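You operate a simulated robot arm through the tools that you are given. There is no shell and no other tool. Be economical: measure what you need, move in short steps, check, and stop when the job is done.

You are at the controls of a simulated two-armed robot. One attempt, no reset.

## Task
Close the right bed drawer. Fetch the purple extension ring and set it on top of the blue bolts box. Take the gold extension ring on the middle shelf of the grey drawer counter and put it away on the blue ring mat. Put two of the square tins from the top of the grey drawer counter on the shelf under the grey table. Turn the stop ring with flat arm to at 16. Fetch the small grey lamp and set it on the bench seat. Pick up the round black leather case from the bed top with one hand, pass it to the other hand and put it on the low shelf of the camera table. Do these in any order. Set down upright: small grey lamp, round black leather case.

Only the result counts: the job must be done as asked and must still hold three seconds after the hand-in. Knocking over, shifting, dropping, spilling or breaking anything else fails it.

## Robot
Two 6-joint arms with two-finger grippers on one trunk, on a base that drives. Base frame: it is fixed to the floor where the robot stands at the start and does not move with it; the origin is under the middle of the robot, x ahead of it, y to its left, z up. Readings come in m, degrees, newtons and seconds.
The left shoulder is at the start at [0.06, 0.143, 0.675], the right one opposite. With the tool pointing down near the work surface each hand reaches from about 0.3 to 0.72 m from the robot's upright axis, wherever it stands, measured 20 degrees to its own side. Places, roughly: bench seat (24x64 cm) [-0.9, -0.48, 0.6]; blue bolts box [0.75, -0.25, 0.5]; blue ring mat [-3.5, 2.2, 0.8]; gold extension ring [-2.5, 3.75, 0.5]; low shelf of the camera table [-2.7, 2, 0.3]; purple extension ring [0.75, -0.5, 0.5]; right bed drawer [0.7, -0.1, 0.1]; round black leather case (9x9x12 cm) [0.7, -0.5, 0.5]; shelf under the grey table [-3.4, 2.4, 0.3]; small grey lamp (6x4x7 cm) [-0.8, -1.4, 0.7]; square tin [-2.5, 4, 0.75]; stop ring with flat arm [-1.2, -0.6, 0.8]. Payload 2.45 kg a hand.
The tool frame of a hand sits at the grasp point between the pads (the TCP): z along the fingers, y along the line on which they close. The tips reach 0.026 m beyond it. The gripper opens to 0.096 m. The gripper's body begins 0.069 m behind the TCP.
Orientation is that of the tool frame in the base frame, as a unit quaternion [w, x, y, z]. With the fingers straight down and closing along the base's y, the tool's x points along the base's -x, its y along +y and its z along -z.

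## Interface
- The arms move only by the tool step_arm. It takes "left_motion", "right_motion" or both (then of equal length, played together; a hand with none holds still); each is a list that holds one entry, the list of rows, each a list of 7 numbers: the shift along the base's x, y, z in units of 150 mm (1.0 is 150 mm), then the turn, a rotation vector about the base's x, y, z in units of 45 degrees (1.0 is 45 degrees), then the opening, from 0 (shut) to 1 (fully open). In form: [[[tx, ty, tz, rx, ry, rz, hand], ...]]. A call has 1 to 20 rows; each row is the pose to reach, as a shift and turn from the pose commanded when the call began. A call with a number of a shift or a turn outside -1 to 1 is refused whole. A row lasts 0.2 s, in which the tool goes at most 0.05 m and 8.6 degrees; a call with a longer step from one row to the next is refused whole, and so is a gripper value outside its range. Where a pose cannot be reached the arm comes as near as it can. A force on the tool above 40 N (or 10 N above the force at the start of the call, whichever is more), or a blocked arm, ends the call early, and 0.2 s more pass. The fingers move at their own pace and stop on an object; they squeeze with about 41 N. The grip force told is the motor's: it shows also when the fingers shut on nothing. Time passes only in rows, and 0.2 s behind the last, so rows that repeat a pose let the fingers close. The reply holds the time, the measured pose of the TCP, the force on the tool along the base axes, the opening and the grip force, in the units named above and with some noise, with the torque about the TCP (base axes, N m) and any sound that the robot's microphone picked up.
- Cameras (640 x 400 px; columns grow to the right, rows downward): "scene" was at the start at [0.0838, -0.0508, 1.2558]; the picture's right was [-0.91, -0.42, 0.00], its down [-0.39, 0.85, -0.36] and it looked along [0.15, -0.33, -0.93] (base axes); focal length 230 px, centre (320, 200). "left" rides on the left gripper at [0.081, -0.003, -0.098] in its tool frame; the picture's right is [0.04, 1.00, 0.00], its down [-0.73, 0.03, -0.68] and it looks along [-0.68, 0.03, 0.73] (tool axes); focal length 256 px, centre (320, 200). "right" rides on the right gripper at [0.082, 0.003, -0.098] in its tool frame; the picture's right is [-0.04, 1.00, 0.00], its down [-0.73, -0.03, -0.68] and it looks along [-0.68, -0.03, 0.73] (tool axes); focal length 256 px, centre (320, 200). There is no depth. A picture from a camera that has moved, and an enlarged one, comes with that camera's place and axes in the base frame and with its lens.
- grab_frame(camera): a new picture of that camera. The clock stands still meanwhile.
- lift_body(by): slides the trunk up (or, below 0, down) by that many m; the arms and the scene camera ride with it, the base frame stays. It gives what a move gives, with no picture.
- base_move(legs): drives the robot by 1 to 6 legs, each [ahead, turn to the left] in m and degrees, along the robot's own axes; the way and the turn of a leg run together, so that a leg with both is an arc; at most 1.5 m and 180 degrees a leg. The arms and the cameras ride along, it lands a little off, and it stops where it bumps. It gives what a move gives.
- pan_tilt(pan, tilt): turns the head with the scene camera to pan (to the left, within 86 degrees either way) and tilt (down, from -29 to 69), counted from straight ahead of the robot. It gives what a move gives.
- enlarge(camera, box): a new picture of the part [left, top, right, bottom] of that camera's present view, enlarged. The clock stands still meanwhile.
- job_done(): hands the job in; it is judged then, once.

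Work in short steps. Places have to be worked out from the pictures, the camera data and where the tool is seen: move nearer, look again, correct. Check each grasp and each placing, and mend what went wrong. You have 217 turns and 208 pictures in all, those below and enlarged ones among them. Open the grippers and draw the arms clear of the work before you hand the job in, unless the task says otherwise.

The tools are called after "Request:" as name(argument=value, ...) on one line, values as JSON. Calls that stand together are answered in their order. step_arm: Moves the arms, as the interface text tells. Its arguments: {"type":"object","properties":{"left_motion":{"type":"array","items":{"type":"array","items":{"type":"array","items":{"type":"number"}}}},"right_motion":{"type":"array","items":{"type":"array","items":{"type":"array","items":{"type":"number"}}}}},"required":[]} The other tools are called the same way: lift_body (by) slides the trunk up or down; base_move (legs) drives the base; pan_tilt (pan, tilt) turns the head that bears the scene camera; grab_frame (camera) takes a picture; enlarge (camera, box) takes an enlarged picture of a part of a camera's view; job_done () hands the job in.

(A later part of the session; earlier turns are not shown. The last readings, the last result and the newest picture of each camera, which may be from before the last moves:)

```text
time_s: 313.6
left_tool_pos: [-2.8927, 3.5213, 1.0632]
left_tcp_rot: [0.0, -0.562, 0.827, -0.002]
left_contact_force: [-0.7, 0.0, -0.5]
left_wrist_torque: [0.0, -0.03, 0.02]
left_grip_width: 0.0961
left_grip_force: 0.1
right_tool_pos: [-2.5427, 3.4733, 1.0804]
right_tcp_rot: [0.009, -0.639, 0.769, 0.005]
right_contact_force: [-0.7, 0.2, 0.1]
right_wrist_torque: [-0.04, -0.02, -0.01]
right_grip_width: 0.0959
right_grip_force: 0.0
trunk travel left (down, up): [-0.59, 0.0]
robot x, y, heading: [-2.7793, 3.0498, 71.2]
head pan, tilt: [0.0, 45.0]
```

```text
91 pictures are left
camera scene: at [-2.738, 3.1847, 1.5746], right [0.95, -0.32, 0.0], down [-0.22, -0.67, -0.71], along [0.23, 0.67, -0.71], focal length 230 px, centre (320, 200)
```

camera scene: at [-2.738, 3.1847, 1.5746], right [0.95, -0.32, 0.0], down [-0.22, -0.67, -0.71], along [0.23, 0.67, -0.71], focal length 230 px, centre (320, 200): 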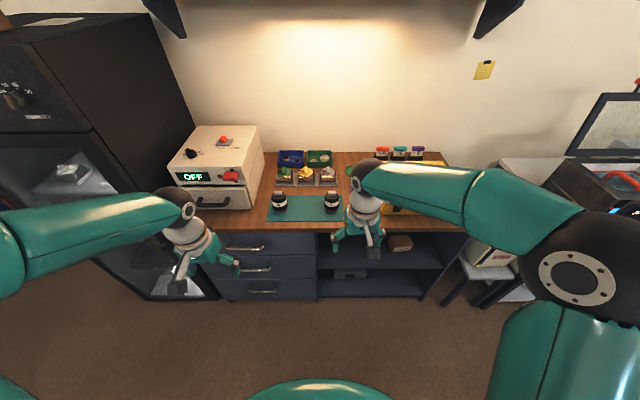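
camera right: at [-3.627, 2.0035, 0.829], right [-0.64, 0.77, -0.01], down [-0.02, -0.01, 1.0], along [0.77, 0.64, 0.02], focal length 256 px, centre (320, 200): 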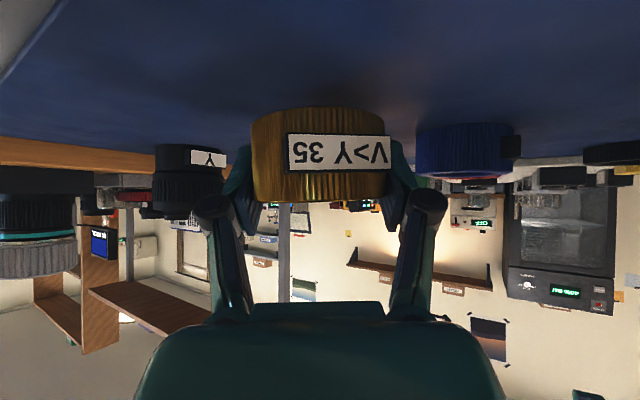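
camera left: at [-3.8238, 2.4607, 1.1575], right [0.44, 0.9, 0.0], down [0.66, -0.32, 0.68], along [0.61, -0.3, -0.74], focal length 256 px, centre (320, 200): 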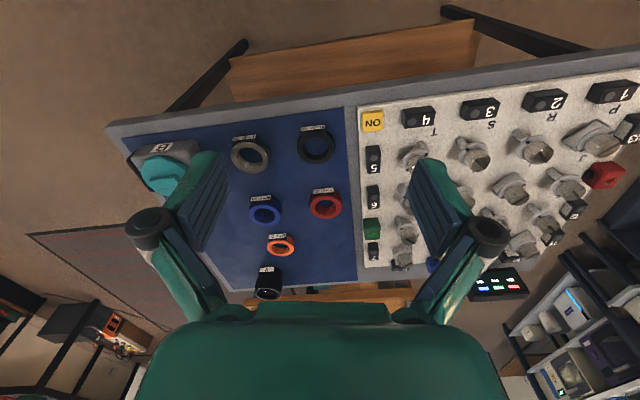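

Aligned with the tins. Drive in 0.32 m and move the right hand over the grey tin.

Request:
base_move(legs=[[0.32, 0]])

Request:
step_arm(right_motion=[[[0, 0.25, 0, 0, 0, -0.08, 1], [0, 0.5, 0, 0, 0, -0.165, 1], [0, 0.75, 0, 0, 0, -0.165, 1], [0, 1, 0, 0, 0, -0.165, 1]]])

Request:
grab_frame(camera="right")

Request:
enlarge(camera="scene", box=[240, 180, 440, 330])

```text
time_s: 315.7
left_tool_pos: [-2.791, 3.8251, 1.0629]
left_tcp_rot: [0.0, -0.564, 0.825, -0.002]
left_contact_force: [-0.7, 0.8, -0.4]
left_wrist_torque: [-0.06, 0.01, 0.01]
left_grip_width: 0.0959
left_grip_force: 0.0
right_tool_pos: [-2.4423, 3.7776, 1.0803]
right_tcp_rot: [0.008, -0.64, 0.768, 0.005]
right_contact_force: [0.6, -0.5, -0.3]
right_wrist_torque: [-0.04, 0.04, -0.01]
right_grip_width: 0.0959
right_grip_force: 0.1
trunk travel left (down, up): [-0.59, 0.0]
robot x, y, heading: [-2.6819, 3.3512, 71.7]
head pan, tilt: [0.0, 45.0]
```

```text
time_s: 316.7
left_tool_pos: [-2.7907, 3.8251, 1.0636]
left_tcp_rot: [0.0, -0.565, 0.825, -0.002]
left_contact_force: [0.9, 0.3, 0.4]
left_wrist_torque: [-0.04, 0.0, -0.02]
left_grip_width: 0.0959
left_grip_force: 0.1
right_tool_pos: [-2.4413, 3.926, 1.0804]
right_tcp_rot: [0.008, -0.59, 0.807, 0.003]
right_contact_force: [0.2, 0.5, 0.7]
right_wrist_torque: [-0.04, 0.02, -0.02]
right_grip_width: 0.0962
right_grip_force: 0.0
trunk travel left (down, up): [-0.59, 0.0]
robot x, y, heading: [-2.6789, 3.3509, 71.6]
head pan, tilt: [0.0, 45.0]
```

```text
90 pictures are left
camera right: at [-2.4703, 3.8477, 1.1772], right [-0.94, 0.34, 0.0], down [0.25, 0.68, 0.69], along [0.24, 0.65, -0.72], focal length 256 px, centre (320, 200)
```

right: 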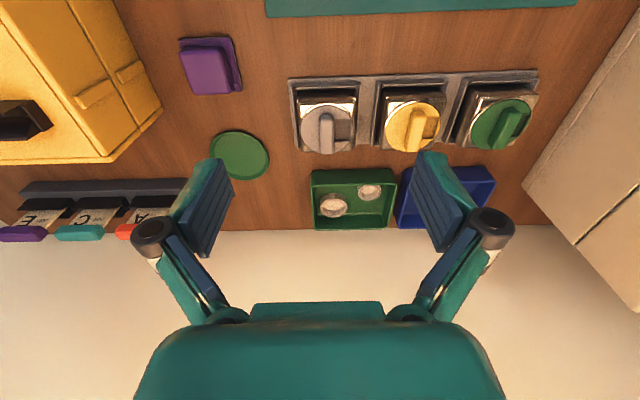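

```text
2.67 times, centred on (340, 255) of scene
camera zoom: at [-2.635, 3.4889, 1.5744], right [0.95, -0.31, 0.0], down [-0.22, -0.67, -0.71], along [0.22, 0.67, -0.71], focal length 613 px, centre (267, 53)
```

zoom: 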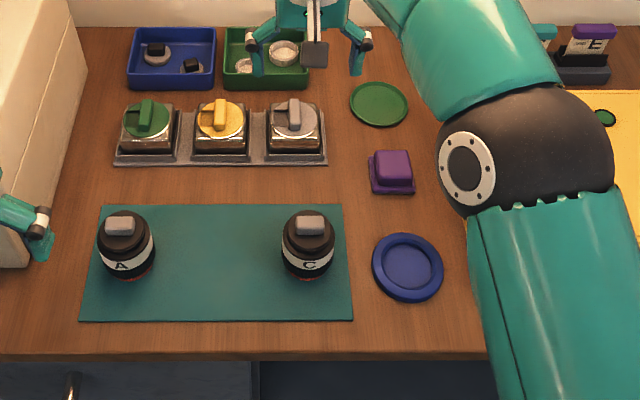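

Grey tin lid centre ≈ (-2.431,3.986,0.907). Align (+3° yaw) and descend to z≈0.97, then check.

Request:
step_arm(right_motion=[[[0.03, 0.2, 0, 0, 0, 0.04, 1], [0.067, 0.4, -0.15, 0, 0, 0.075, 1], [0.067, 0.4, -0.35, 0, 0, 0.075, 1], [0.067, 0.4, -0.55, 0, 0, 0.075, 1], [0.067, 0.4, -0.73, 0, 0, 0.075, 1]]])

Request:
grab_frame(camera="right")

```text
time_s: 317.9
left_tool_pos: [-2.7919, 3.8231, 1.0653]
left_tcp_rot: [0.001, -0.564, 0.826, -0.002]
left_contact_force: [-0.4, 0.0, 1.0]
left_wrist_torque: [0.04, -0.03, 0.01]
left_grip_width: 0.096
left_grip_force: 0.1
right_tool_pos: [-2.4365, 3.9672, 0.9866]
right_tcp_rot: [0.01, -0.613, 0.79, 0.005]
right_contact_force: [-0.1, -0.2, -0.2]
right_wrist_torque: [-0.04, -0.01, 0.01]
right_grip_width: 0.0961
right_grip_force: 0.0
right hand out of reach, approached as far as the arm can: row 1, 2, 3, 4, 5
trunk travel left (down, up): [-0.59, 0.0]
robot x, y, heading: [-2.6794, 3.3512, 71.7]
head pan, tilt: [0.0, 45.0]
```

```text
88 pictures are left
camera right: at [-2.4608, 3.886, 1.0831], right [-0.96, 0.29, 0.0], down [0.2, 0.69, 0.69], along [0.2, 0.66, -0.72], focal length 256 px, centre (320, 200)
```

right: 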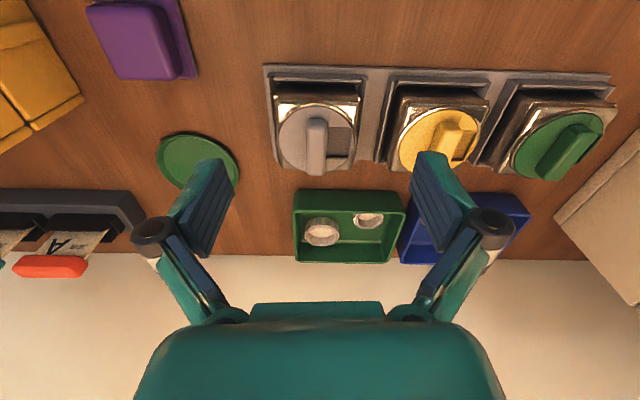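

Reach is short by 2 cm; drive 3 cm closer.

Request:
base_move(legs=[[0.03, 0]])

Request:
grab_frame(camera="right")

```text
time_s: 318.8
left_tool_pos: [-2.7807, 3.8536, 1.0628]
left_tcp_rot: [-0.001, -0.564, 0.826, -0.003]
left_contact_force: [0.5, 0.8, -0.7]
left_wrist_torque: [-0.04, -0.02, 0.02]
left_grip_width: 0.0961
left_grip_force: 0.1
right_tool_pos: [-2.4265, 3.9963, 0.9849]
right_tcp_rot: [0.007, -0.613, 0.79, 0.005]
right_contact_force: [0.6, 0.4, -0.5]
right_wrist_torque: [-0.09, 0.0, -0.02]
right_grip_width: 0.096
right_grip_force: 0.0
trunk travel left (down, up): [-0.59, 0.0]
robot x, y, heading: [-2.6689, 3.3824, 71.9]
head pan, tilt: [0.0, 45.0]
```

```text
87 pictures are left
camera right: at [-2.4504, 3.9162, 1.082], right [-0.96, 0.29, 0.0], down [0.21, 0.69, 0.69], along [0.2, 0.66, -0.72], focal length 256 px, centre (320, 200)
```

right: 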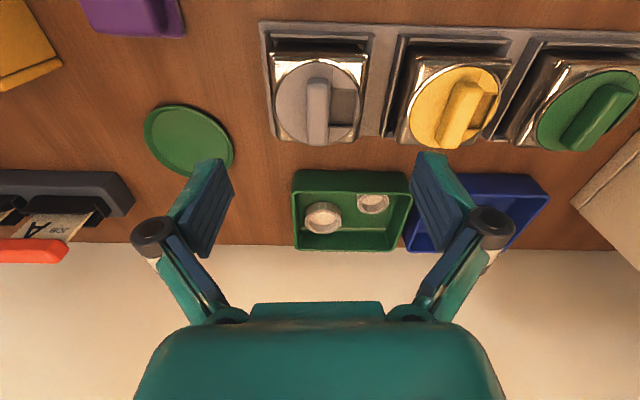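

Aligned to within 1 cm. Correct back 1 cm and descend to z≈0.915.

Request:
step_arm(right_motion=[[[0, -0.06, -0.15, 0, 0, 0, 1], [0, -0.067, -0.3, 0, 0, 0, 1], [0, -0.067, -0.46, 0, 0, 0, 1]]])

Request:
grab_frame(camera="right")

```text
time_s: 319.6
left_tool_pos: [-2.7823, 3.8526, 1.0651]
left_tcp_rot: [0.0, -0.563, 0.826, 0.0]
left_contact_force: [0.0, -0.2, 0.3]
left_wrist_torque: [0.01, -0.02, 0.0]
left_grip_width: 0.0958
left_grip_force: 0.0
right_tool_pos: [-2.4277, 3.9843, 0.9199]
right_tcp_rot: [0.009, -0.613, 0.79, 0.006]
right_contact_force: [0.6, -0.4, 0.3]
right_wrist_torque: [0.03, -0.01, -0.01]
right_grip_width: 0.096
right_grip_force: 0.2
trunk travel left (down, up): [-0.59, 0.0]
robot x, y, heading: [-2.6704, 3.3815, 71.3]
head pan, tilt: [0.0, 45.0]
```

```text
86 pictures are left
camera right: at [-2.452, 3.9044, 1.0154], right [-0.96, 0.29, 0.0], down [0.21, 0.69, 0.69], along [0.2, 0.66, -0.72], focal length 256 px, centre (320, 200)
```

right: 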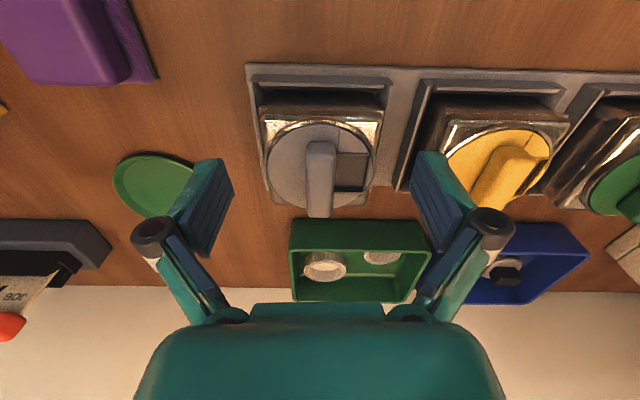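

Good. Descend 2 cm, close on the tin and read.

Request:
step_arm(right_motion=[[[0, 0, -0.07, 0, 0, 0, 1], [0, 0, -0.13, 0, 0, 0, 1], [0, 0, -0.13, 0, 0, 0, 0], [0, 0, -0.13, 0, 0, 0, 0], [0, 0, -0.13, 0, 0, 0, 0]]])

Request:
grab_frame(camera="right")

```text
time_s: 320.8
left_tool_pos: [-2.7817, 3.8522, 1.0642]
left_tcp_rot: [0.0, -0.563, 0.826, -0.001]
left_contact_force: [-0.2, -0.2, 1.1]
left_wrist_torque: [-0.02, -0.02, 0.03]
left_grip_width: 0.0961
left_grip_force: 0.0
right_tool_pos: [-2.4277, 3.985, 0.8992]
right_tcp_rot: [0.009, -0.614, 0.79, 0.005]
right_contact_force: [-0.5, 0.2, -0.5]
right_wrist_torque: [-0.05, 0.07, 0.0]
right_grip_width: 0.0708
right_grip_force: 40.7
trunk travel left (down, up): [-0.59, 0.0]
robot x, y, heading: [-2.6695, 3.3797, 71.5]
head pan, tilt: [0.0, 45.0]
```

```text
85 pictures are left
camera right: at [-2.4513, 3.9042, 0.9953], right [-0.96, 0.29, 0.0], down [0.21, 0.69, 0.69], along [0.2, 0.66, -0.72], focal length 256 px, centre (320, 200)
```

right: 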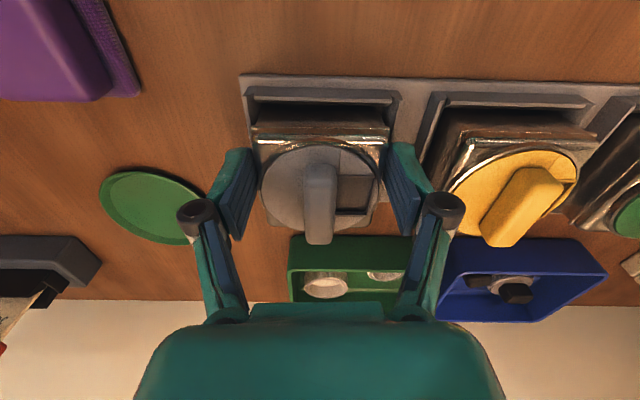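

Gripped at 0.0708 m. Lift straight up slowly.

Request:
step_arm(right_motion=[[[0, 0, 0.06, 0, 0, 0, 0], [0, 0, 0.15, 0, 0, 0, 0], [0, 0, 0.3, 0, 0, 0, 0], [0, 0, 0.5, 0, 0, 0, 0], [0, 0, 0.75, 0, 0, 0, 0], [0, 0, 1, 0, 0, 0, 0]]])

Request:
grab_frame(camera="right")

Request:
enlarge(camera="scene", box=[240, 160, 440, 310])

```text
time_s: 322.2
left_tool_pos: [-2.7815, 3.8518, 1.0637]
left_tcp_rot: [0.001, -0.564, 0.826, -0.002]
left_contact_force: [0.4, -0.1, 0.3]
left_wrist_torque: [0.01, 0.01, 0.0]
left_grip_width: 0.0961
left_grip_force: 0.1
right_tool_pos: [-2.4266, 3.9834, 1.047]
right_tcp_rot: [0.008, -0.614, 0.789, 0.005]
right_contact_force: [-0.2, 0.1, -1.4]
right_wrist_torque: [0.0, -0.01, -0.02]
right_grip_width: 0.0703
right_grip_force: 41.2
right hand out of reach, approached as far as the arm can: row 6
trunk travel left (down, up): [-0.59, 0.0]
robot x, y, heading: [-2.6739, 3.3819, 71.7]
head pan, tilt: [0.0, 45.0]
```

```text
84 pictures are left
camera right: at [-2.4506, 3.902, 1.1438], right [-0.96, 0.29, 0.0], down [0.21, 0.69, 0.69], along [0.2, 0.66, -0.72], focal length 256 px, centre (320, 200)
```

right: 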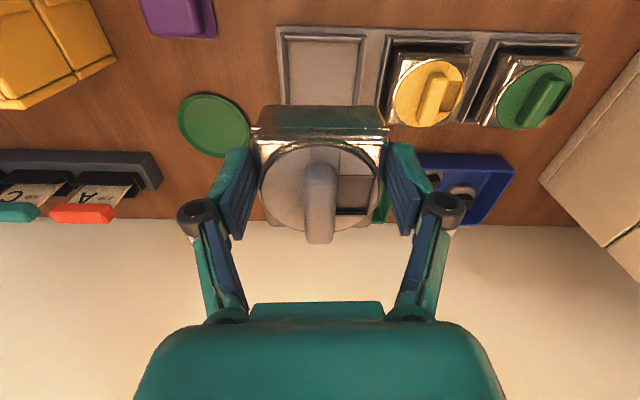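

```text
2.67 times, centred on (340, 235) of scene
camera zoom: at [-2.6256, 3.515, 1.5746], right [0.95, -0.32, 0.0], down [-0.22, -0.67, -0.71], along [0.22, 0.67, -0.71], focal length 613 px, centre (267, 107)
```

zoom: 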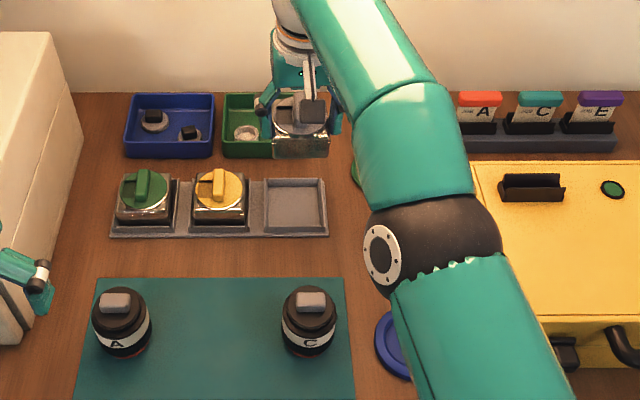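

Grey tin is free. Bring the right hand back toward me (away from the tins, before the yellow case).

Request:
step_arm(right_motion=[[[0.02, -0.22, 0, 0, 0, 0, 0], [0.03, -0.45, 0.05, 0, 0, 0, 0], [0.05, -0.67, 0.1, 0, 0, 0, 0], [0.07, -0.9, 0.2, 0, 0, 0, 0]]])

Request:
step_arm(right_motion=[[[0.02, -0.22, 0.05, 0, 0, 0, 0], [0.03, -0.45, 0.1, 0, 0, 0, 0], [0.05, -0.67, 0.15, 0, 0, 0, 0], [0.07, -0.9, 0.2, 0, 0, 0, 0]]], left_motion=[[[0.25, 0.05, 0, 0, 0, -0.03, 1], [0.5, 0.15, 0, 0, 0, -0.05, 1], [0.75, 0.3, 0, 0, 0, -0.05, 1], [0.95, 0.5, 0, 0, 0, -0.05, 1]]])

Request:
grab_frame(camera="left")

Request:
grab_frame(camera="scene")

```text
time_s: 323.2
left_tool_pos: [-2.7818, 3.8514, 1.0666]
left_tcp_rot: [0.001, -0.564, 0.826, -0.001]
left_contact_force: [-0.4, -0.5, -0.3]
left_wrist_torque: [0.02, -0.03, 0.02]
left_grip_width: 0.0961
left_grip_force: 0.0
right_tool_pos: [-2.4163, 3.8437, 1.078]
right_tcp_rot: [0.01, -0.613, 0.79, 0.007]
right_contact_force: [0.7, 0.4, -0.1]
right_wrist_torque: [0.02, -0.04, -0.07]
right_grip_width: 0.0702
right_grip_force: 40.3
trunk travel left (down, up): [-0.59, 0.0]
robot x, y, heading: [-2.6702, 3.3804, 71.5]
head pan, tilt: [0.0, 45.0]
```

```text
time_s: 324.2
left_tool_pos: [-2.6387, 3.9277, 1.0636]
left_tcp_rot: [0.0, -0.546, 0.837, -0.002]
left_contact_force: [0.4, 0.7, -0.9]
left_wrist_torque: [0.03, 0.05, 0.02]
left_grip_width: 0.0959
left_grip_force: 0.1
right_tool_pos: [-2.405, 3.7117, 1.1083]
right_tcp_rot: [0.009, -0.613, 0.79, 0.007]
right_contact_force: [0.9, 0.3, -0.2]
right_wrist_torque: [-0.04, 0.02, 0.02]
right_grip_width: 0.0698
right_grip_force: 41.4
trunk travel left (down, up): [-0.59, 0.0]
robot x, y, heading: [-2.668, 3.3817, 71.8]
head pan, tilt: [0.0, 45.0]
```

```text
82 pictures are left
camera left: at [-2.6683, 3.8505, 1.1619], right [-0.93, 0.36, 0.0], down [0.27, 0.69, 0.68], along [0.25, 0.63, -0.74], focal length 256 px, centre (320, 200)
```

left: 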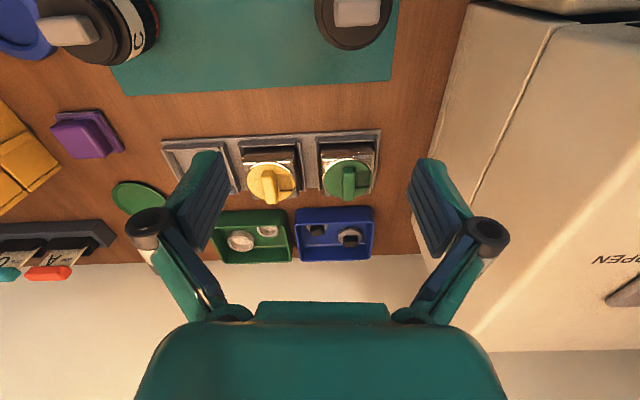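

```text
81 pictures are left
camera scene: at [-2.6245, 3.5148, 1.5746], right [0.95, -0.32, 0.0], down [-0.22, -0.67, -0.71], along [0.22, 0.67, -0.71], focal length 230 px, centre (320, 200)
```

scene: 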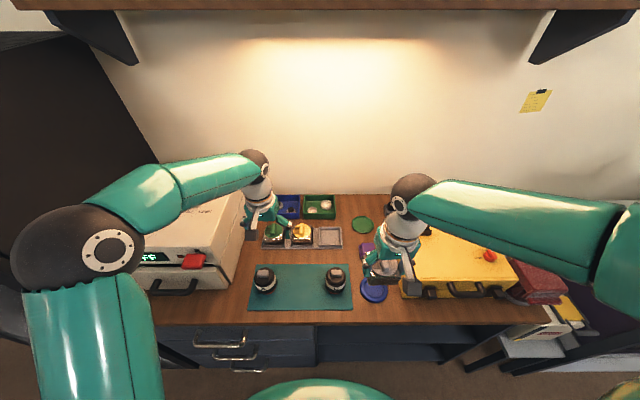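

Yellow tin ≈ (-2.531,4.020). Move the left hand over it with +3° yaw and lower to z≈0.97.

Request:
step_arm(left_motion=[[[0.2, 0.17, 0, 0, 0, 0.035, 1], [0.4, 0.33, 0, 0, 0, 0.07, 1], [0.6, 0.5, -0.1, 0, 0, 0.07, 1], [0.72, 0.61, -0.3, 0, 0, 0.07, 1], [0.72, 0.61, -0.5, 0, 0, 0.07, 1], [0.72, 0.61, -0.65, 0, 0, 0.07, 1]]])

Request:
grab_frame(camera="left")

```text
time_s: 325.6
left_tool_pos: [-2.5286, 4.0191, 0.9663]
left_tcp_rot: [0.001, -0.57, 0.822, -0.002]
left_contact_force: [-0.3, -0.5, 0.6]
left_wrist_torque: [-0.02, 0.02, 0.04]
left_grip_width: 0.096
left_grip_force: 0.0
right_tool_pos: [-2.4062, 3.7126, 1.1074]
right_tcp_rot: [0.009, -0.614, 0.789, 0.005]
right_contact_force: [0.5, 0.1, -1.7]
right_wrist_torque: [-0.05, 0.0, 0.01]
right_grip_width: 0.0699
right_grip_force: 40.6
trunk travel left (down, up): [-0.59, 0.0]
robot x, y, heading: [-2.6669, 3.3776, 71.6]
head pan, tilt: [0.0, 45.0]
```

```text
80 pictures are left
camera left: at [-2.5558, 3.9422, 1.0648], right [-0.95, 0.31, 0.0], down [0.23, 0.7, 0.68], along [0.21, 0.64, -0.74], focal length 256 px, centre (320, 200)
```

left: 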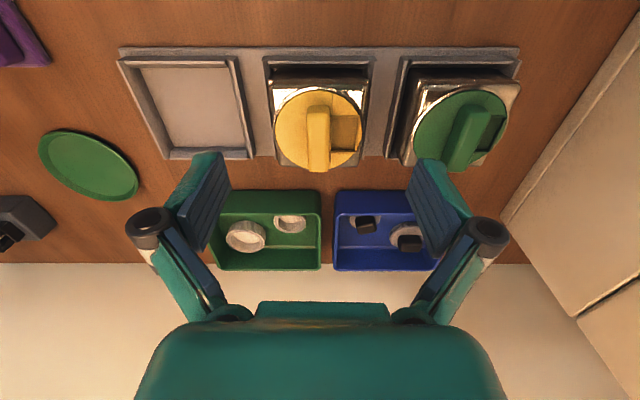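

Perfectly centred. Descend to z≈0.90 and close.

Request:
step_arm(left_motion=[[[0, 0, -0.15, 0, 0, 0, 1], [0, 0, -0.3, 0, 0, 0, 1], [0, 0, -0.4, 0, 0, 0, 1], [0, 0, -0.45, 0, 0, 0, 1], [0, 0, -0.45, 0, 0, 0, 0], [0, 0, -0.45, 0, 0, 0, 0], [0, 0, -0.45, 0, 0, 0, 0]]])

Request:
grab_frame(camera="left")

```text
time_s: 327.2
left_tool_pos: [-2.5302, 4.0181, 0.9006]
left_tcp_rot: [0.0, -0.57, 0.822, -0.001]
left_contact_force: [8.0, -1.3, 3.4]
left_wrist_torque: [-0.13, -0.57, 0.24]
left_grip_width: 0.0701
left_grip_force: 41.0
right_tool_pos: [-2.4056, 3.7118, 1.1088]
right_tcp_rot: [0.009, -0.613, 0.79, 0.006]
right_contact_force: [0.3, 0.0, -2.0]
right_wrist_torque: [-0.02, 0.06, 0.0]
right_grip_width: 0.07
right_grip_force: 40.8
trunk travel left (down, up): [-0.59, 0.0]
robot x, y, heading: [-2.6686, 3.3766, 71.6]
head pan, tilt: [0.0, 45.0]
```

```text
79 pictures are left
camera left: at [-2.5569, 3.9402, 0.9985], right [-0.95, 0.31, 0.0], down [0.23, 0.7, 0.68], along [0.21, 0.64, -0.73], focal length 256 px, centre (320, 200)
```

left: 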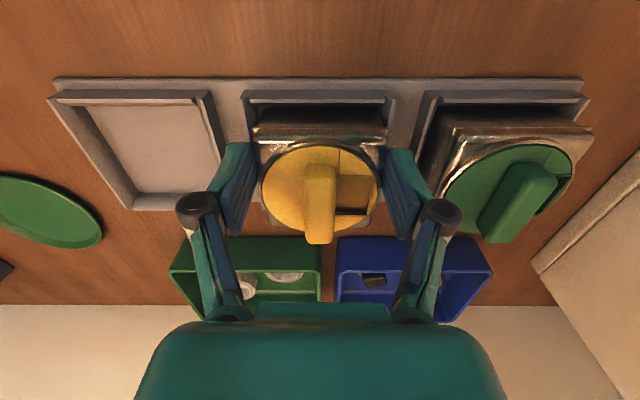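

Gripped (0.0701). Relieve the small side force and lift straight up.

Request:
step_arm(left_motion=[[[0.01, 0, 0, 0, 0, 0, 0], [0.01, 0, 0.03, 0, 0, 0, 0], [0.01, 0, 0.08, 0, 0, 0, 0], [0.01, 0, 0.15, 0, 0, 0, 0], [0.01, 0, 0.3, 0, 0, 0, 0], [0.01, 0, 0.5, 0, 0, 0, 0], [0.01, 0, 0.75, 0, 0, 0, 0], [0.01, -0.1, 0.95, 0, 0, 0, 0]]])

Request:
grab_frame(camera="left")

```text
time_s: 329.0
left_tool_pos: [-2.5307, 4.003, 1.0429]
left_tcp_rot: [0.002, -0.57, 0.822, -0.002]
left_contact_force: [0.3, 0.3, -1.9]
left_wrist_torque: [-0.02, 0.0, 0.01]
left_grip_width: 0.0699
left_grip_force: 40.1
right_tool_pos: [-2.4065, 3.7117, 1.1089]
right_tcp_rot: [0.008, -0.613, 0.79, 0.005]
right_contact_force: [-0.4, -0.3, -2.0]
right_wrist_torque: [-0.02, 0.02, -0.01]
right_grip_width: 0.0696
right_grip_force: 41.1
trunk travel left (down, up): [-0.59, 0.0]
robot x, y, heading: [-2.6697, 3.3789, 71.7]
head pan, tilt: [0.0, 45.0]
```

```text
78 pictures are left
camera left: at [-2.5574, 3.9258, 1.1409], right [-0.95, 0.31, 0.0], down [0.23, 0.7, 0.68], along [0.21, 0.64, -0.73], focal length 256 px, centre (320, 200)
```

left: 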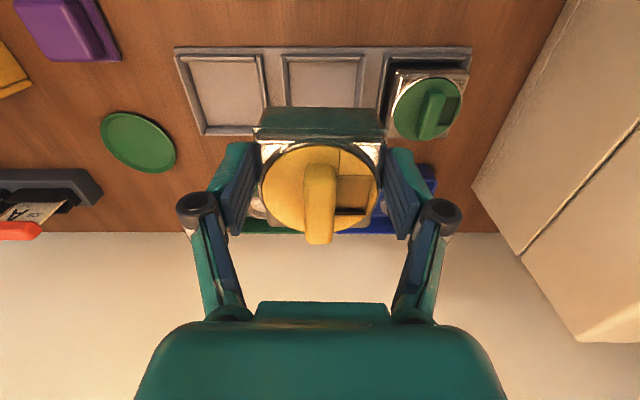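

Both tins are held, but tool-down grips won't go under the low table well. I will re-grip each with a pitched hand (as with the ring), using the free centre of the teal mat. Move left aside and right over the mat.

Request:
step_arm(left_motion=[[[-0.15, -0.18, 0.03, 0, 0, 0, 0], [-0.3, -0.36, 0.06, 0, 0, 0, 0], [-0.5, -0.5, 0.1, 0, 0, 0, 0], [-0.7, -0.65, 0.1, 0, 0, 0, 0], [-0.9, -0.75, 0.1, 0, 0, 0, 0]]])

Request:
step_arm(left_motion=[[[-0.13, -0.14, 0, 0, 0, 0, 0], [-0.26, -0.28, 0, 0, 0, 0, 0], [-0.4, -0.42, 0, 0, 0, 0, 0], [-0.53, -0.56, 0, 0, 0, 0, 0], [-0.63, -0.72, 0, 0, 0, 0, 0], [-0.63, -0.72, 0, 0, 0, 0, 0]]], right_motion=[[[0, 0, 0, 0, 0, 0, 0], [-0.2, 0.12, 0, 0, 0, 0, 0], [-0.4, 0.24, 0, 0, 0, 0, 0], [-0.6, 0.36, 0, 0, 0, 0, 0], [-0.8, 0.5, 0, 0, 0, 0, 0], [-1, 0.6, 0, 0, 0, 0, 0]]])

Request:
step_arm(right_motion=[[[-0.15, 0.07, 0, 0, 0, 0, 0], [-0.26, 0.12, -0.2, 0, 0, 0, 0], [-0.26, 0.12, -0.5, 0, 0, 0, 0], [-0.26, 0.12, -0.8, 0, 0, 0, 0], [-0.26, 0.12, -1, 0, 0, 0, 0]]])

Request:
enlarge(camera="scene", box=[220, 200, 420, 350])

Request:
grab_frame(camera="right")

```text
time_s: 330.2
left_tool_pos: [-2.6663, 3.8904, 1.0559]
left_tcp_rot: [0.001, -0.57, 0.822, -0.001]
left_contact_force: [0.3, -1.3, -1.0]
left_wrist_torque: [-0.01, -0.02, -0.02]
left_grip_width: 0.0697
left_grip_force: 40.6
right_tool_pos: [-2.408, 3.7127, 1.1063]
right_tcp_rot: [0.01, -0.613, 0.79, 0.005]
right_contact_force: [-0.5, 0.5, -1.4]
right_wrist_torque: [0.0, 0.02, -0.01]
right_grip_width: 0.0694
right_grip_force: 40.8
trunk travel left (down, up): [-0.59, 0.0]
robot x, y, heading: [-2.6706, 3.3788, 71.4]
head pan, tilt: [0.0, 45.0]
```

```text
time_s: 331.6
left_tool_pos: [-2.7599, 3.7849, 1.0569]
left_tcp_rot: [0.0, -0.571, 0.821, -0.002]
left_contact_force: [-0.7, 0.6, -0.9]
left_wrist_torque: [-0.03, 0.02, 0.0]
left_grip_width: 0.0697
left_grip_force: 40.9
right_tool_pos: [-2.5576, 3.8044, 1.1075]
right_tcp_rot: [0.009, -0.613, 0.79, 0.005]
right_contact_force: [-0.5, 0.1, -2.0]
right_wrist_torque: [-0.06, 0.03, -0.01]
right_grip_width: 0.0693
right_grip_force: 40.9
trunk travel left (down, up): [-0.59, 0.0]
robot x, y, heading: [-2.6683, 3.3794, 71.4]
head pan, tilt: [0.0, 45.0]
```

```text
time_s: 332.8
left_tool_pos: [-2.7595, 3.7841, 1.0575]
left_tcp_rot: [-0.001, -0.569, 0.822, -0.002]
left_contact_force: [-0.3, 0.6, -1.3]
left_wrist_torque: [0.0, 0.06, 0.03]
left_grip_width: 0.0697
left_grip_force: 40.6
right_tool_pos: [-2.5958, 3.8211, 0.9572]
right_tcp_rot: [0.009, -0.613, 0.79, 0.006]
right_contact_force: [0.3, -0.4, -0.4]
right_wrist_torque: [-0.01, 0.02, -0.01]
right_grip_width: 0.0697
right_grip_force: 41.1
trunk travel left (down, up): [-0.59, 0.0]
robot x, y, heading: [-2.6731, 3.3791, 71.4]
head pan, tilt: [0.0, 45.0]
```

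```text
2.67 times, centred on (320, 275) of scene
camera zoom: at [-2.6255, 3.5155, 1.5746], right [0.95, -0.32, 0.0], down [-0.22, -0.67, -0.71], along [0.22, 0.67, -0.71], focal length 613 px, centre (320, 0)
```

zoom: 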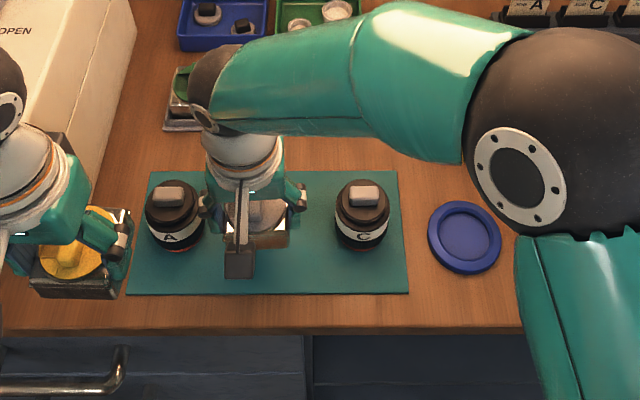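

```text
76 pictures are left
camera right: at [-2.6203, 3.7398, 1.0541], right [-0.96, 0.29, 0.0], down [0.21, 0.69, 0.69], along [0.2, 0.66, -0.72], focal length 256 px, centre (320, 200)
```

right: 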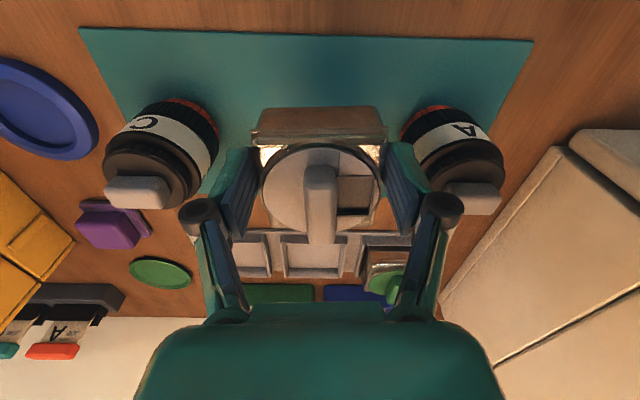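

Shift 2 cm toward jar C for symmetric clearance and lower onto the mat.

Request:
step_arm(right_motion=[[[0.13, -0.04, 0, 0, 0, 0, 0], [0.13, -0.04, -0.15, 0, 0, 0, 0], [0.13, -0.04, -0.28, 0, 0, 0, 0], [0.13, -0.04, -0.34, 0, 0, 0, 0], [0.13, -0.04, -0.37, 0, 0, 0, 0]]])

```text
time_s: 334.0
left_tool_pos: [-2.7587, 3.7844, 1.0573]
left_tcp_rot: [-0.001, -0.57, 0.821, -0.001]
left_contact_force: [-1.2, 0.4, -2.0]
left_wrist_torque: [-0.01, 0.04, -0.01]
left_grip_width: 0.0695
left_grip_force: 41.5
right_tool_pos: [-2.5759, 3.8138, 0.9006]
right_tcp_rot: [0.008, -0.613, 0.79, 0.005]
right_contact_force: [0.0, 0.4, -1.8]
right_wrist_torque: [-0.06, 0.02, -0.05]
right_grip_width: 0.0695
right_grip_force: 40.8
trunk travel left (down, up): [-0.59, 0.0]
robot x, y, heading: [-2.6709, 3.3776, 71.8]
head pan, tilt: [0.0, 45.0]
```

Request:
step_arm(right_motion=[[[0, 0, -0.02, 0, 0, 0, 0], [0, 0, -0.04, 0, 0, 0, 0], [0, 0, -0.06, 0, 0, 0, 0]]])

```text
time_s: 334.8
left_tool_pos: [-2.7593, 3.7822, 1.0585]
left_tcp_rot: [0.002, -0.57, 0.822, 0.0]
left_contact_force: [-0.6, -0.3, -1.7]
left_wrist_torque: [0.0, 0.02, 0.0]
left_grip_width: 0.0694
left_grip_force: 41.2
right_tool_pos: [-2.5767, 3.8135, 0.8954]
right_tcp_rot: [0.011, -0.612, 0.791, 0.008]
right_contact_force: [5.5, -3.1, 33.3]
right_wrist_torque: [-0.27, -0.12, -0.25]
right_grip_width: 0.0696
right_grip_force: 40.9
trunk travel left (down, up): [-0.59, 0.0]
robot x, y, heading: [-2.6704, 3.3789, 71.7]
head pan, tilt: [0.0, 45.0]
```

Tin rests on the mat. Release, rise, back off 0.2 m and pitch the right hand forward ~47°.

Request:
step_arm(right_motion=[[[0, 0, 0.01, 0, 0, 0, 1], [0, 0, 0.02, 0, 0, 0, 1], [0, 0, 0.2, 0, 0, 0, 1], [0, 0, 0.5, 0, 0, 0, 1], [0, 0, 0.8, 0, 0, 0, 1], [0, 0, 1, 0, 0, 0, 1]]])

Request:
base_move(legs=[[-0.2, 0]])

Request:
step_arm(right_motion=[[[0.02, 0.02, -0.02, 0.15, -0.04, 0, 1], [0.04, 0.05, -0.05, 0.3, -0.08, 0, 1], [0.05, 0.08, -0.07, 0.45, -0.12, 0, 1], [0.06, 0.1, -0.1, 0.6, -0.155, 0, 1], [0.07, 0.15, -0.12, 0.75, -0.195, 0, 1], [0.08, 0.2, -0.15, 0.9, -0.23, 0, 1], [0.1, 0.25, -0.15, 1.0, -0.26, 0, 1]]])

Request:
grab_frame(camera="right")

Request:
enlarge(camera="scene", box=[200, 160, 440, 310])

```text
time_s: 336.2
left_tool_pos: [-2.7588, 3.7851, 1.058]
left_tcp_rot: [0.001, -0.57, 0.822, -0.001]
left_contact_force: [0.3, -0.1, -0.9]
left_wrist_torque: [-0.02, 0.01, 0.01]
left_grip_width: 0.0693
left_grip_force: 40.5
right_tool_pos: [-2.5781, 3.8139, 1.0436]
right_tcp_rot: [0.009, -0.613, 0.79, 0.004]
right_contact_force: [0.2, -0.8, 0.1]
right_wrist_torque: [0.03, -0.02, -0.01]
right_grip_width: 0.096
right_grip_force: 0.0
trunk travel left (down, up): [-0.59, 0.0]
robot x, y, heading: [-2.6735, 3.3793, 71.9]
head pan, tilt: [0.0, 45.0]
```

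```text
time_s: 337.8
left_tool_pos: [-2.8248, 3.5886, 1.0577]
left_tcp_rot: [0.001, -0.571, 0.821, -0.001]
left_contact_force: [0.4, 0.7, -0.3]
left_wrist_torque: [0.01, 0.02, -0.04]
left_grip_width: 0.0696
left_grip_force: 40.7
right_tool_pos: [-2.6438, 3.6188, 1.0431]
right_tcp_rot: [0.009, -0.614, 0.789, 0.005]
right_contact_force: [0.6, -0.6, -0.7]
right_wrist_torque: [0.04, -0.03, -0.01]
right_grip_width: 0.0962
right_grip_force: 0.0
trunk travel left (down, up): [-0.59, 0.0]
robot x, y, heading: [-2.7384, 3.185, 71.8]
head pan, tilt: [0.0, 45.0]
```

```text
time_s: 339.4
left_tool_pos: [-2.8241, 3.5895, 1.0583]
left_tcp_rot: [0.0, -0.57, 0.822, -0.002]
left_contact_force: [1.1, 0.1, -1.3]
left_wrist_torque: [0.0, 0.0, 0.01]
left_grip_width: 0.0694
left_grip_force: 40.9
right_tool_pos: [-2.6293, 3.6581, 1.0192]
right_tcp_rot: [0.322, -0.561, 0.722, 0.247]
right_contact_force: [0.9, 0.5, -0.2]
right_wrist_torque: [-0.03, -0.02, 0.02]
right_grip_width: 0.0961
right_grip_force: 0.0
trunk travel left (down, up): [-0.59, 0.0]
robot x, y, heading: [-2.7331, 3.1852, 71.7]
head pan, tilt: [0.0, 45.0]
```

```text
75 pictures are left
camera right: at [-2.6637, 3.5338, 1.026], right [-0.96, 0.28, 0.02], down [0.02, -0.01, 1.0], along [0.28, 0.96, 0.01], focal length 256 px, centre (320, 200)
```

right: 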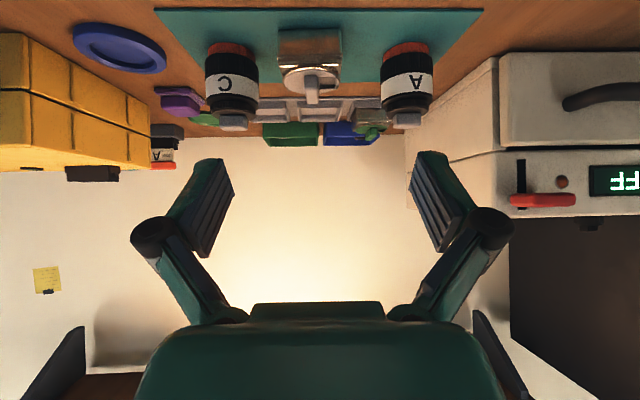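

```text
2.67 times, centred on (320, 235) of scene
camera zoom: at [-2.6904, 3.3208, 1.5747], right [0.95, -0.31, 0.0], down [-0.22, -0.67, -0.71], along [0.22, 0.67, -0.71], focal length 613 px, centre (320, 107)
```

zoom: 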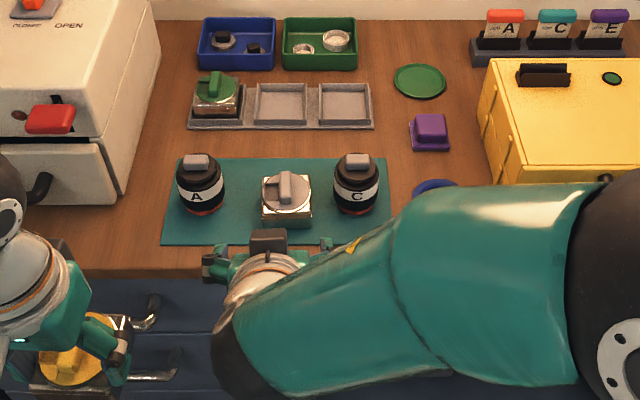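

Re-grip geometry is good: tin 16 cm ahead, 9 mm to the right. Lower to z≈0.898, advance, then look.

Request:
step_arm(right_motion=[[[0.02, 0, -0.27, 0, 0, 0, 1], [0.04, 0, -0.54, 0, 0, 0, 1], [0.06, 0, -0.8, 0, 0, 0, 1], [0.12, 0.25, -0.8, 0, 0, 0, 1], [0.18, 0.5, -0.8, 0, 0, 0, 1], [0.25, 0.73, -0.8, 0, 0, 0, 1]]])

Request:
grab_frame(camera="right")

```text
time_s: 340.8
left_tool_pos: [-2.8241, 3.5909, 1.0581]
left_tcp_rot: [-0.001, -0.571, 0.821, -0.001]
left_contact_force: [0.1, 0.2, -1.4]
left_wrist_torque: [-0.05, 0.01, -0.01]
left_grip_width: 0.0694
left_grip_force: 40.6
right_tool_pos: [-2.5889, 3.7691, 0.9003]
right_tcp_rot: [0.32, -0.562, 0.722, 0.245]
right_contact_force: [0.2, 0.6, -0.1]
right_wrist_torque: [0.01, -0.02, 0.01]
right_grip_width: 0.0958
right_grip_force: 0.1
trunk travel left (down, up): [-0.59, 0.0]
robot x, y, heading: [-2.735, 3.185, 71.6]
head pan, tilt: [0.0, 45.0]
```

```text
73 pictures are left
camera right: at [-2.6245, 3.6441, 0.9067], right [-0.96, 0.27, 0.02], down [0.02, -0.01, 1.0], along [0.28, 0.96, 0.01], focal length 256 px, centre (320, 200)
```

right: 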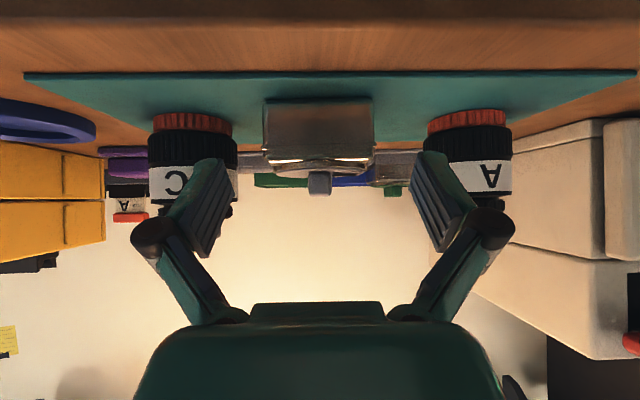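

Centred. Advance 5 cm more.

Request:
step_arm(right_motion=[[[0.03, 0.11, 0, 0, 0, 0, 1], [0.06, 0.22, -0.02, 0, 0, 0, 1], [0.085, 0.33, -0.03, 0, 0, 0, 1]]])

Request:
grab_frame(camera="right")

```text
time_s: 341.6
left_tool_pos: [-2.8232, 3.5895, 1.0593]
left_tcp_rot: [0.0, -0.571, 0.821, -0.002]
left_contact_force: [-0.5, 0.1, -1.5]
left_wrist_torque: [0.0, -0.04, -0.01]
left_grip_width: 0.0694
left_grip_force: 40.8
right_tool_pos: [-2.5773, 3.8171, 0.8956]
right_tcp_rot: [0.321, -0.561, 0.723, 0.245]
right_contact_force: [0.3, -0.3, -0.8]
right_wrist_torque: [-0.03, 0.03, -0.02]
right_grip_width: 0.0962
right_grip_force: 0.0
trunk travel left (down, up): [-0.59, 0.0]
robot x, y, heading: [-2.7373, 3.187, 71.9]
head pan, tilt: [0.0, 45.0]
```

```text
72 pictures are left
camera right: at [-2.6123, 3.693, 0.9018], right [-0.96, 0.28, 0.02], down [0.02, -0.01, 1.0], along [0.28, 0.96, 0.01], focal length 256 px, centre (320, 200)
```

right: 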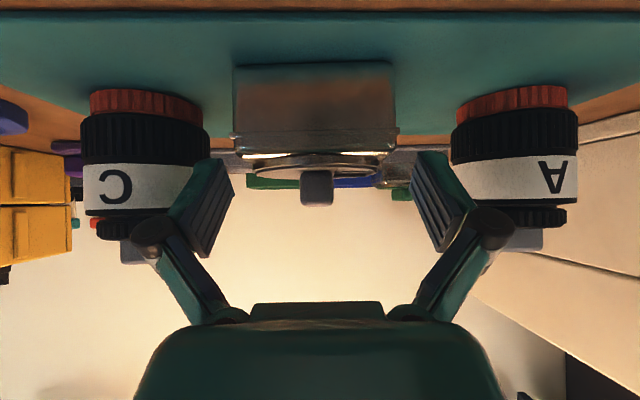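

Tin front is at 11 cm, so 1.5 cm more; tin body spans z≈0.845–0.881, so lower to z≈0.878, then close.

Request:
step_arm(right_motion=[[[0.01, 0.05, -0.06, 0, 0, 0, 1], [0.025, 0.1, -0.11, 0, 0, 0, 1], [0.025, 0.1, -0.11, 0, 0, 0, 0], [0.025, 0.1, -0.11, 0, 0, 0, 0], [0.025, 0.1, -0.11, 0, 0, 0, 0]]])

Request:
grab_frame(camera="right")

```text
time_s: 342.8
left_tool_pos: [-2.825, 3.5902, 1.0578]
left_tcp_rot: [-0.001, -0.571, 0.821, -0.001]
left_contact_force: [0.9, 0.4, -1.8]
left_wrist_torque: [-0.03, -0.03, -0.03]
left_grip_width: 0.0695
left_grip_force: 41.3
right_tool_pos: [-2.5731, 3.8322, 0.8783]
right_tcp_rot: [0.321, -0.561, 0.722, 0.246]
right_contact_force: [1.8, 0.5, 0.5]
right_wrist_torque: [0.06, -0.12, -0.01]
right_grip_width: 0.0696
right_grip_force: 40.8
trunk travel left (down, up): [-0.59, 0.0]
robot x, y, heading: [-2.7377, 3.1848, 71.7]
head pan, tilt: [0.0, 45.0]
```

```text
71 pictures are left
camera right: at [-2.6078, 3.7085, 0.8855], right [-0.96, 0.28, 0.02], down [0.02, -0.01, 1.0], along [0.28, 0.96, 0.01], focal length 256 px, centre (320, 200)
```

right: 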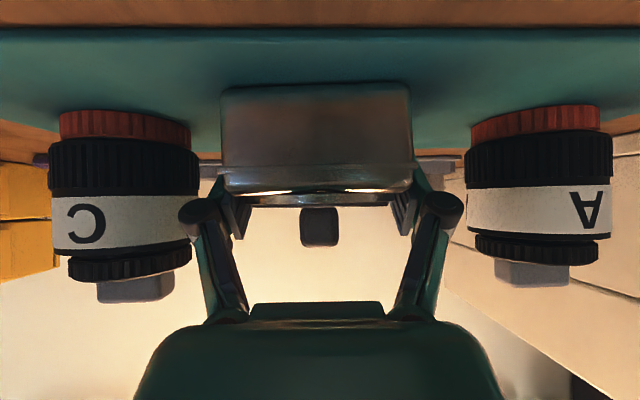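

Gripped. Lift, and move the right hand with the tin back and to the right.

Request:
step_arm(right_motion=[[[0, 0, 0.15, 0, 0, 0, 0], [0, 0, 0.35, 0, 0, 0, 0], [0, 0, 0.6, 0, 0, 0, 0], [0, 0, 0.85, 0, 0, 0, 0], [0, -0.1, 1, 0, 0, 0, 0]]])

Request:
step_arm(right_motion=[[[0.1, -0.25, 0.05, 0, 0, 0, 0], [0.3, -0.45, 0.05, 0, 0, 0, 0], [0.5, -0.65, 0.05, 0, 0, 0, 0], [0.75, -0.8, 0.05, 0, 0, 0, 0], [0.95, -1, 0.05, 0, 0, 0, 0]]], left_motion=[[[0.15, 0.2, 0, 0, 0, 0, 0], [0.35, 0.4, 0, 0, 0, 0, 0], [0.55, 0.6, 0, 0, 0, 0, 0], [0.75, 0.75, 0, 0, 0, 0, 0], [0.95, 0.9, 0, 0, 0, 0, 0]]])

Request:
grab_frame(camera="scene")

```text
time_s: 344.0
left_tool_pos: [-2.8249, 3.5898, 1.0596]
left_tcp_rot: [0.0, -0.57, 0.821, -0.001]
left_contact_force: [0.6, -0.2, -0.7]
left_wrist_torque: [-0.02, 0.0, 0.0]
left_grip_width: 0.0693
left_grip_force: 41.2
right_tool_pos: [-2.5759, 3.8172, 1.0286]
right_tcp_rot: [0.321, -0.561, 0.722, 0.246]
right_contact_force: [-0.3, -0.6, -0.8]
right_wrist_torque: [0.01, 0.01, 0.02]
right_grip_width: 0.0691
right_grip_force: 41.1
trunk travel left (down, up): [-0.59, 0.0]
robot x, y, heading: [-2.7344, 3.1868, 71.8]
head pan, tilt: [0.0, 45.0]
```

```text
time_s: 345.2
left_tool_pos: [-2.6805, 3.7264, 1.0581]
left_tcp_rot: [0.0, -0.571, 0.821, -0.002]
left_contact_force: [1.4, 0.0, -1.3]
left_wrist_torque: [-0.05, 0.02, 0.0]
left_grip_width: 0.0697
left_grip_force: 41.0
right_tool_pos: [-2.4292, 3.6661, 1.0366]
right_tcp_rot: [0.32, -0.56, 0.724, 0.245]
right_contact_force: [0.2, -0.1, -1.7]
right_wrist_torque: [-0.01, 0.04, 0.02]
right_grip_width: 0.0694
right_grip_force: 40.6
trunk travel left (down, up): [-0.59, 0.0]
robot x, y, heading: [-2.7365, 3.183, 72.0]
head pan, tilt: [0.0, 45.0]
```

```text
70 pictures are left
camera scene: at [-2.6885, 3.3208, 1.5746], right [0.95, -0.31, 0.0], down [-0.22, -0.67, -0.71], along [0.22, 0.67, -0.71], focal length 230 px, centre (320, 200)
```

scene: 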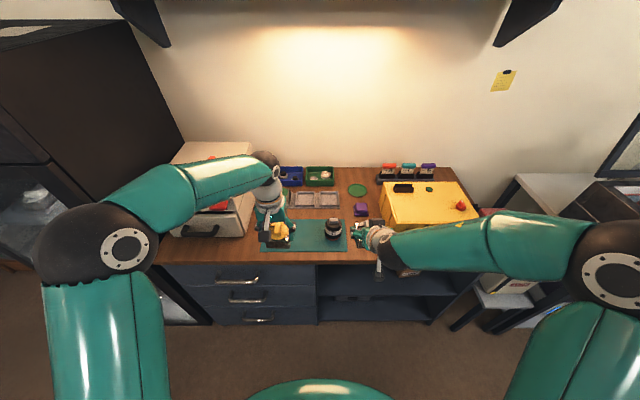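

Move the left hand with the yellow tin over the same free spot and lower it.

Request:
step_arm(left_motion=[[[0.2, 0.17, 0, 0, 0, 0, 0], [0.4, 0.34, 0, 0, 0, 0, 0], [0.6, 0.5, 0, 0, 0, 0, 0], [0.71, 0.657, -0.15, 0, 0, 0, 0], [0.71, 0.657, -0.45, 0, 0, 0, 0], [0.71, 0.657, -0.75, 0, 0, 0, 0], [0.71, 0.657, -0.95, 0, 0, 0, 0]]])

Request:
grab_frame(camera="left")

```text
time_s: 346.8
left_tool_pos: [-2.5737, 3.8242, 0.913]
left_tcp_rot: [0.0, -0.571, 0.821, -0.001]
left_contact_force: [-0.3, 0.4, -1.2]
left_wrist_torque: [0.01, 0.01, -0.01]
left_grip_width: 0.0696
left_grip_force: 41.1
left hand out of reach, approached as far as the arm can: row 4
right_tool_pos: [-2.4305, 3.6684, 1.0377]
right_tcp_rot: [0.32, -0.562, 0.722, 0.246]
right_contact_force: [0.5, 0.0, -1.6]
right_wrist_torque: [0.0, 0.01, 0.03]
right_grip_width: 0.0692
right_grip_force: 40.6
trunk travel left (down, up): [-0.59, 0.0]
robot x, y, heading: [-2.7332, 3.1862, 71.8]
head pan, tilt: [0.0, 45.0]
```

```text
69 pictures are left
camera left: at [-2.6008, 3.7457, 1.0108], right [-0.95, 0.31, 0.0], down [0.23, 0.7, 0.68], along [0.21, 0.64, -0.74], focal length 256 px, centre (320, 200)
```

left: 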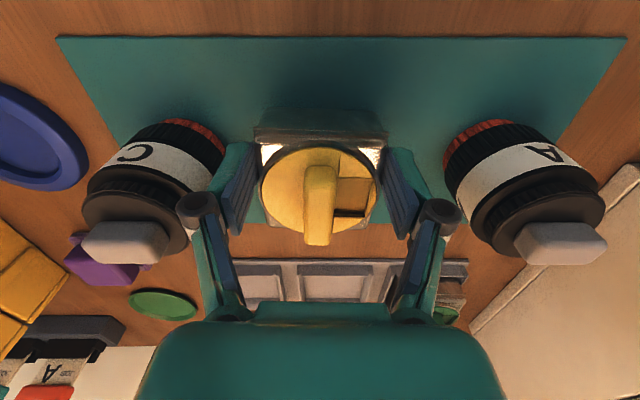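

Shift 6 mm away from jar C and lower to contact.

Request:
step_arm(left_motion=[[[-0.04, 0.012, 0, 0, 0, 0, 0], [-0.04, 0.012, -0.06, 0, 0, 0, 0], [-0.04, 0.012, -0.1, 0, 0, 0, 0], [-0.04, 0.012, -0.12, 0, 0, 0, 0], [-0.04, 0.012, -0.135, 0, 0, 0, 0]]])

```text
time_s: 348.0
left_tool_pos: [-2.5806, 3.8247, 0.898]
left_tcp_rot: [0.003, -0.571, 0.821, 0.0]
left_contact_force: [0.6, -0.7, 15.8]
left_wrist_torque: [-0.44, -0.06, 0.0]
left_grip_width: 0.0694
left_grip_force: 40.8
right_tool_pos: [-2.431, 3.6662, 1.038]
right_tcp_rot: [0.321, -0.561, 0.722, 0.245]
right_contact_force: [0.2, -0.7, -1.3]
right_wrist_torque: [-0.01, -0.01, -0.02]
right_grip_width: 0.0692
right_grip_force: 41.0
trunk travel left (down, up): [-0.59, 0.0]
robot x, y, heading: [-2.7372, 3.1826, 71.5]
head pan, tilt: [0.0, 45.0]
```

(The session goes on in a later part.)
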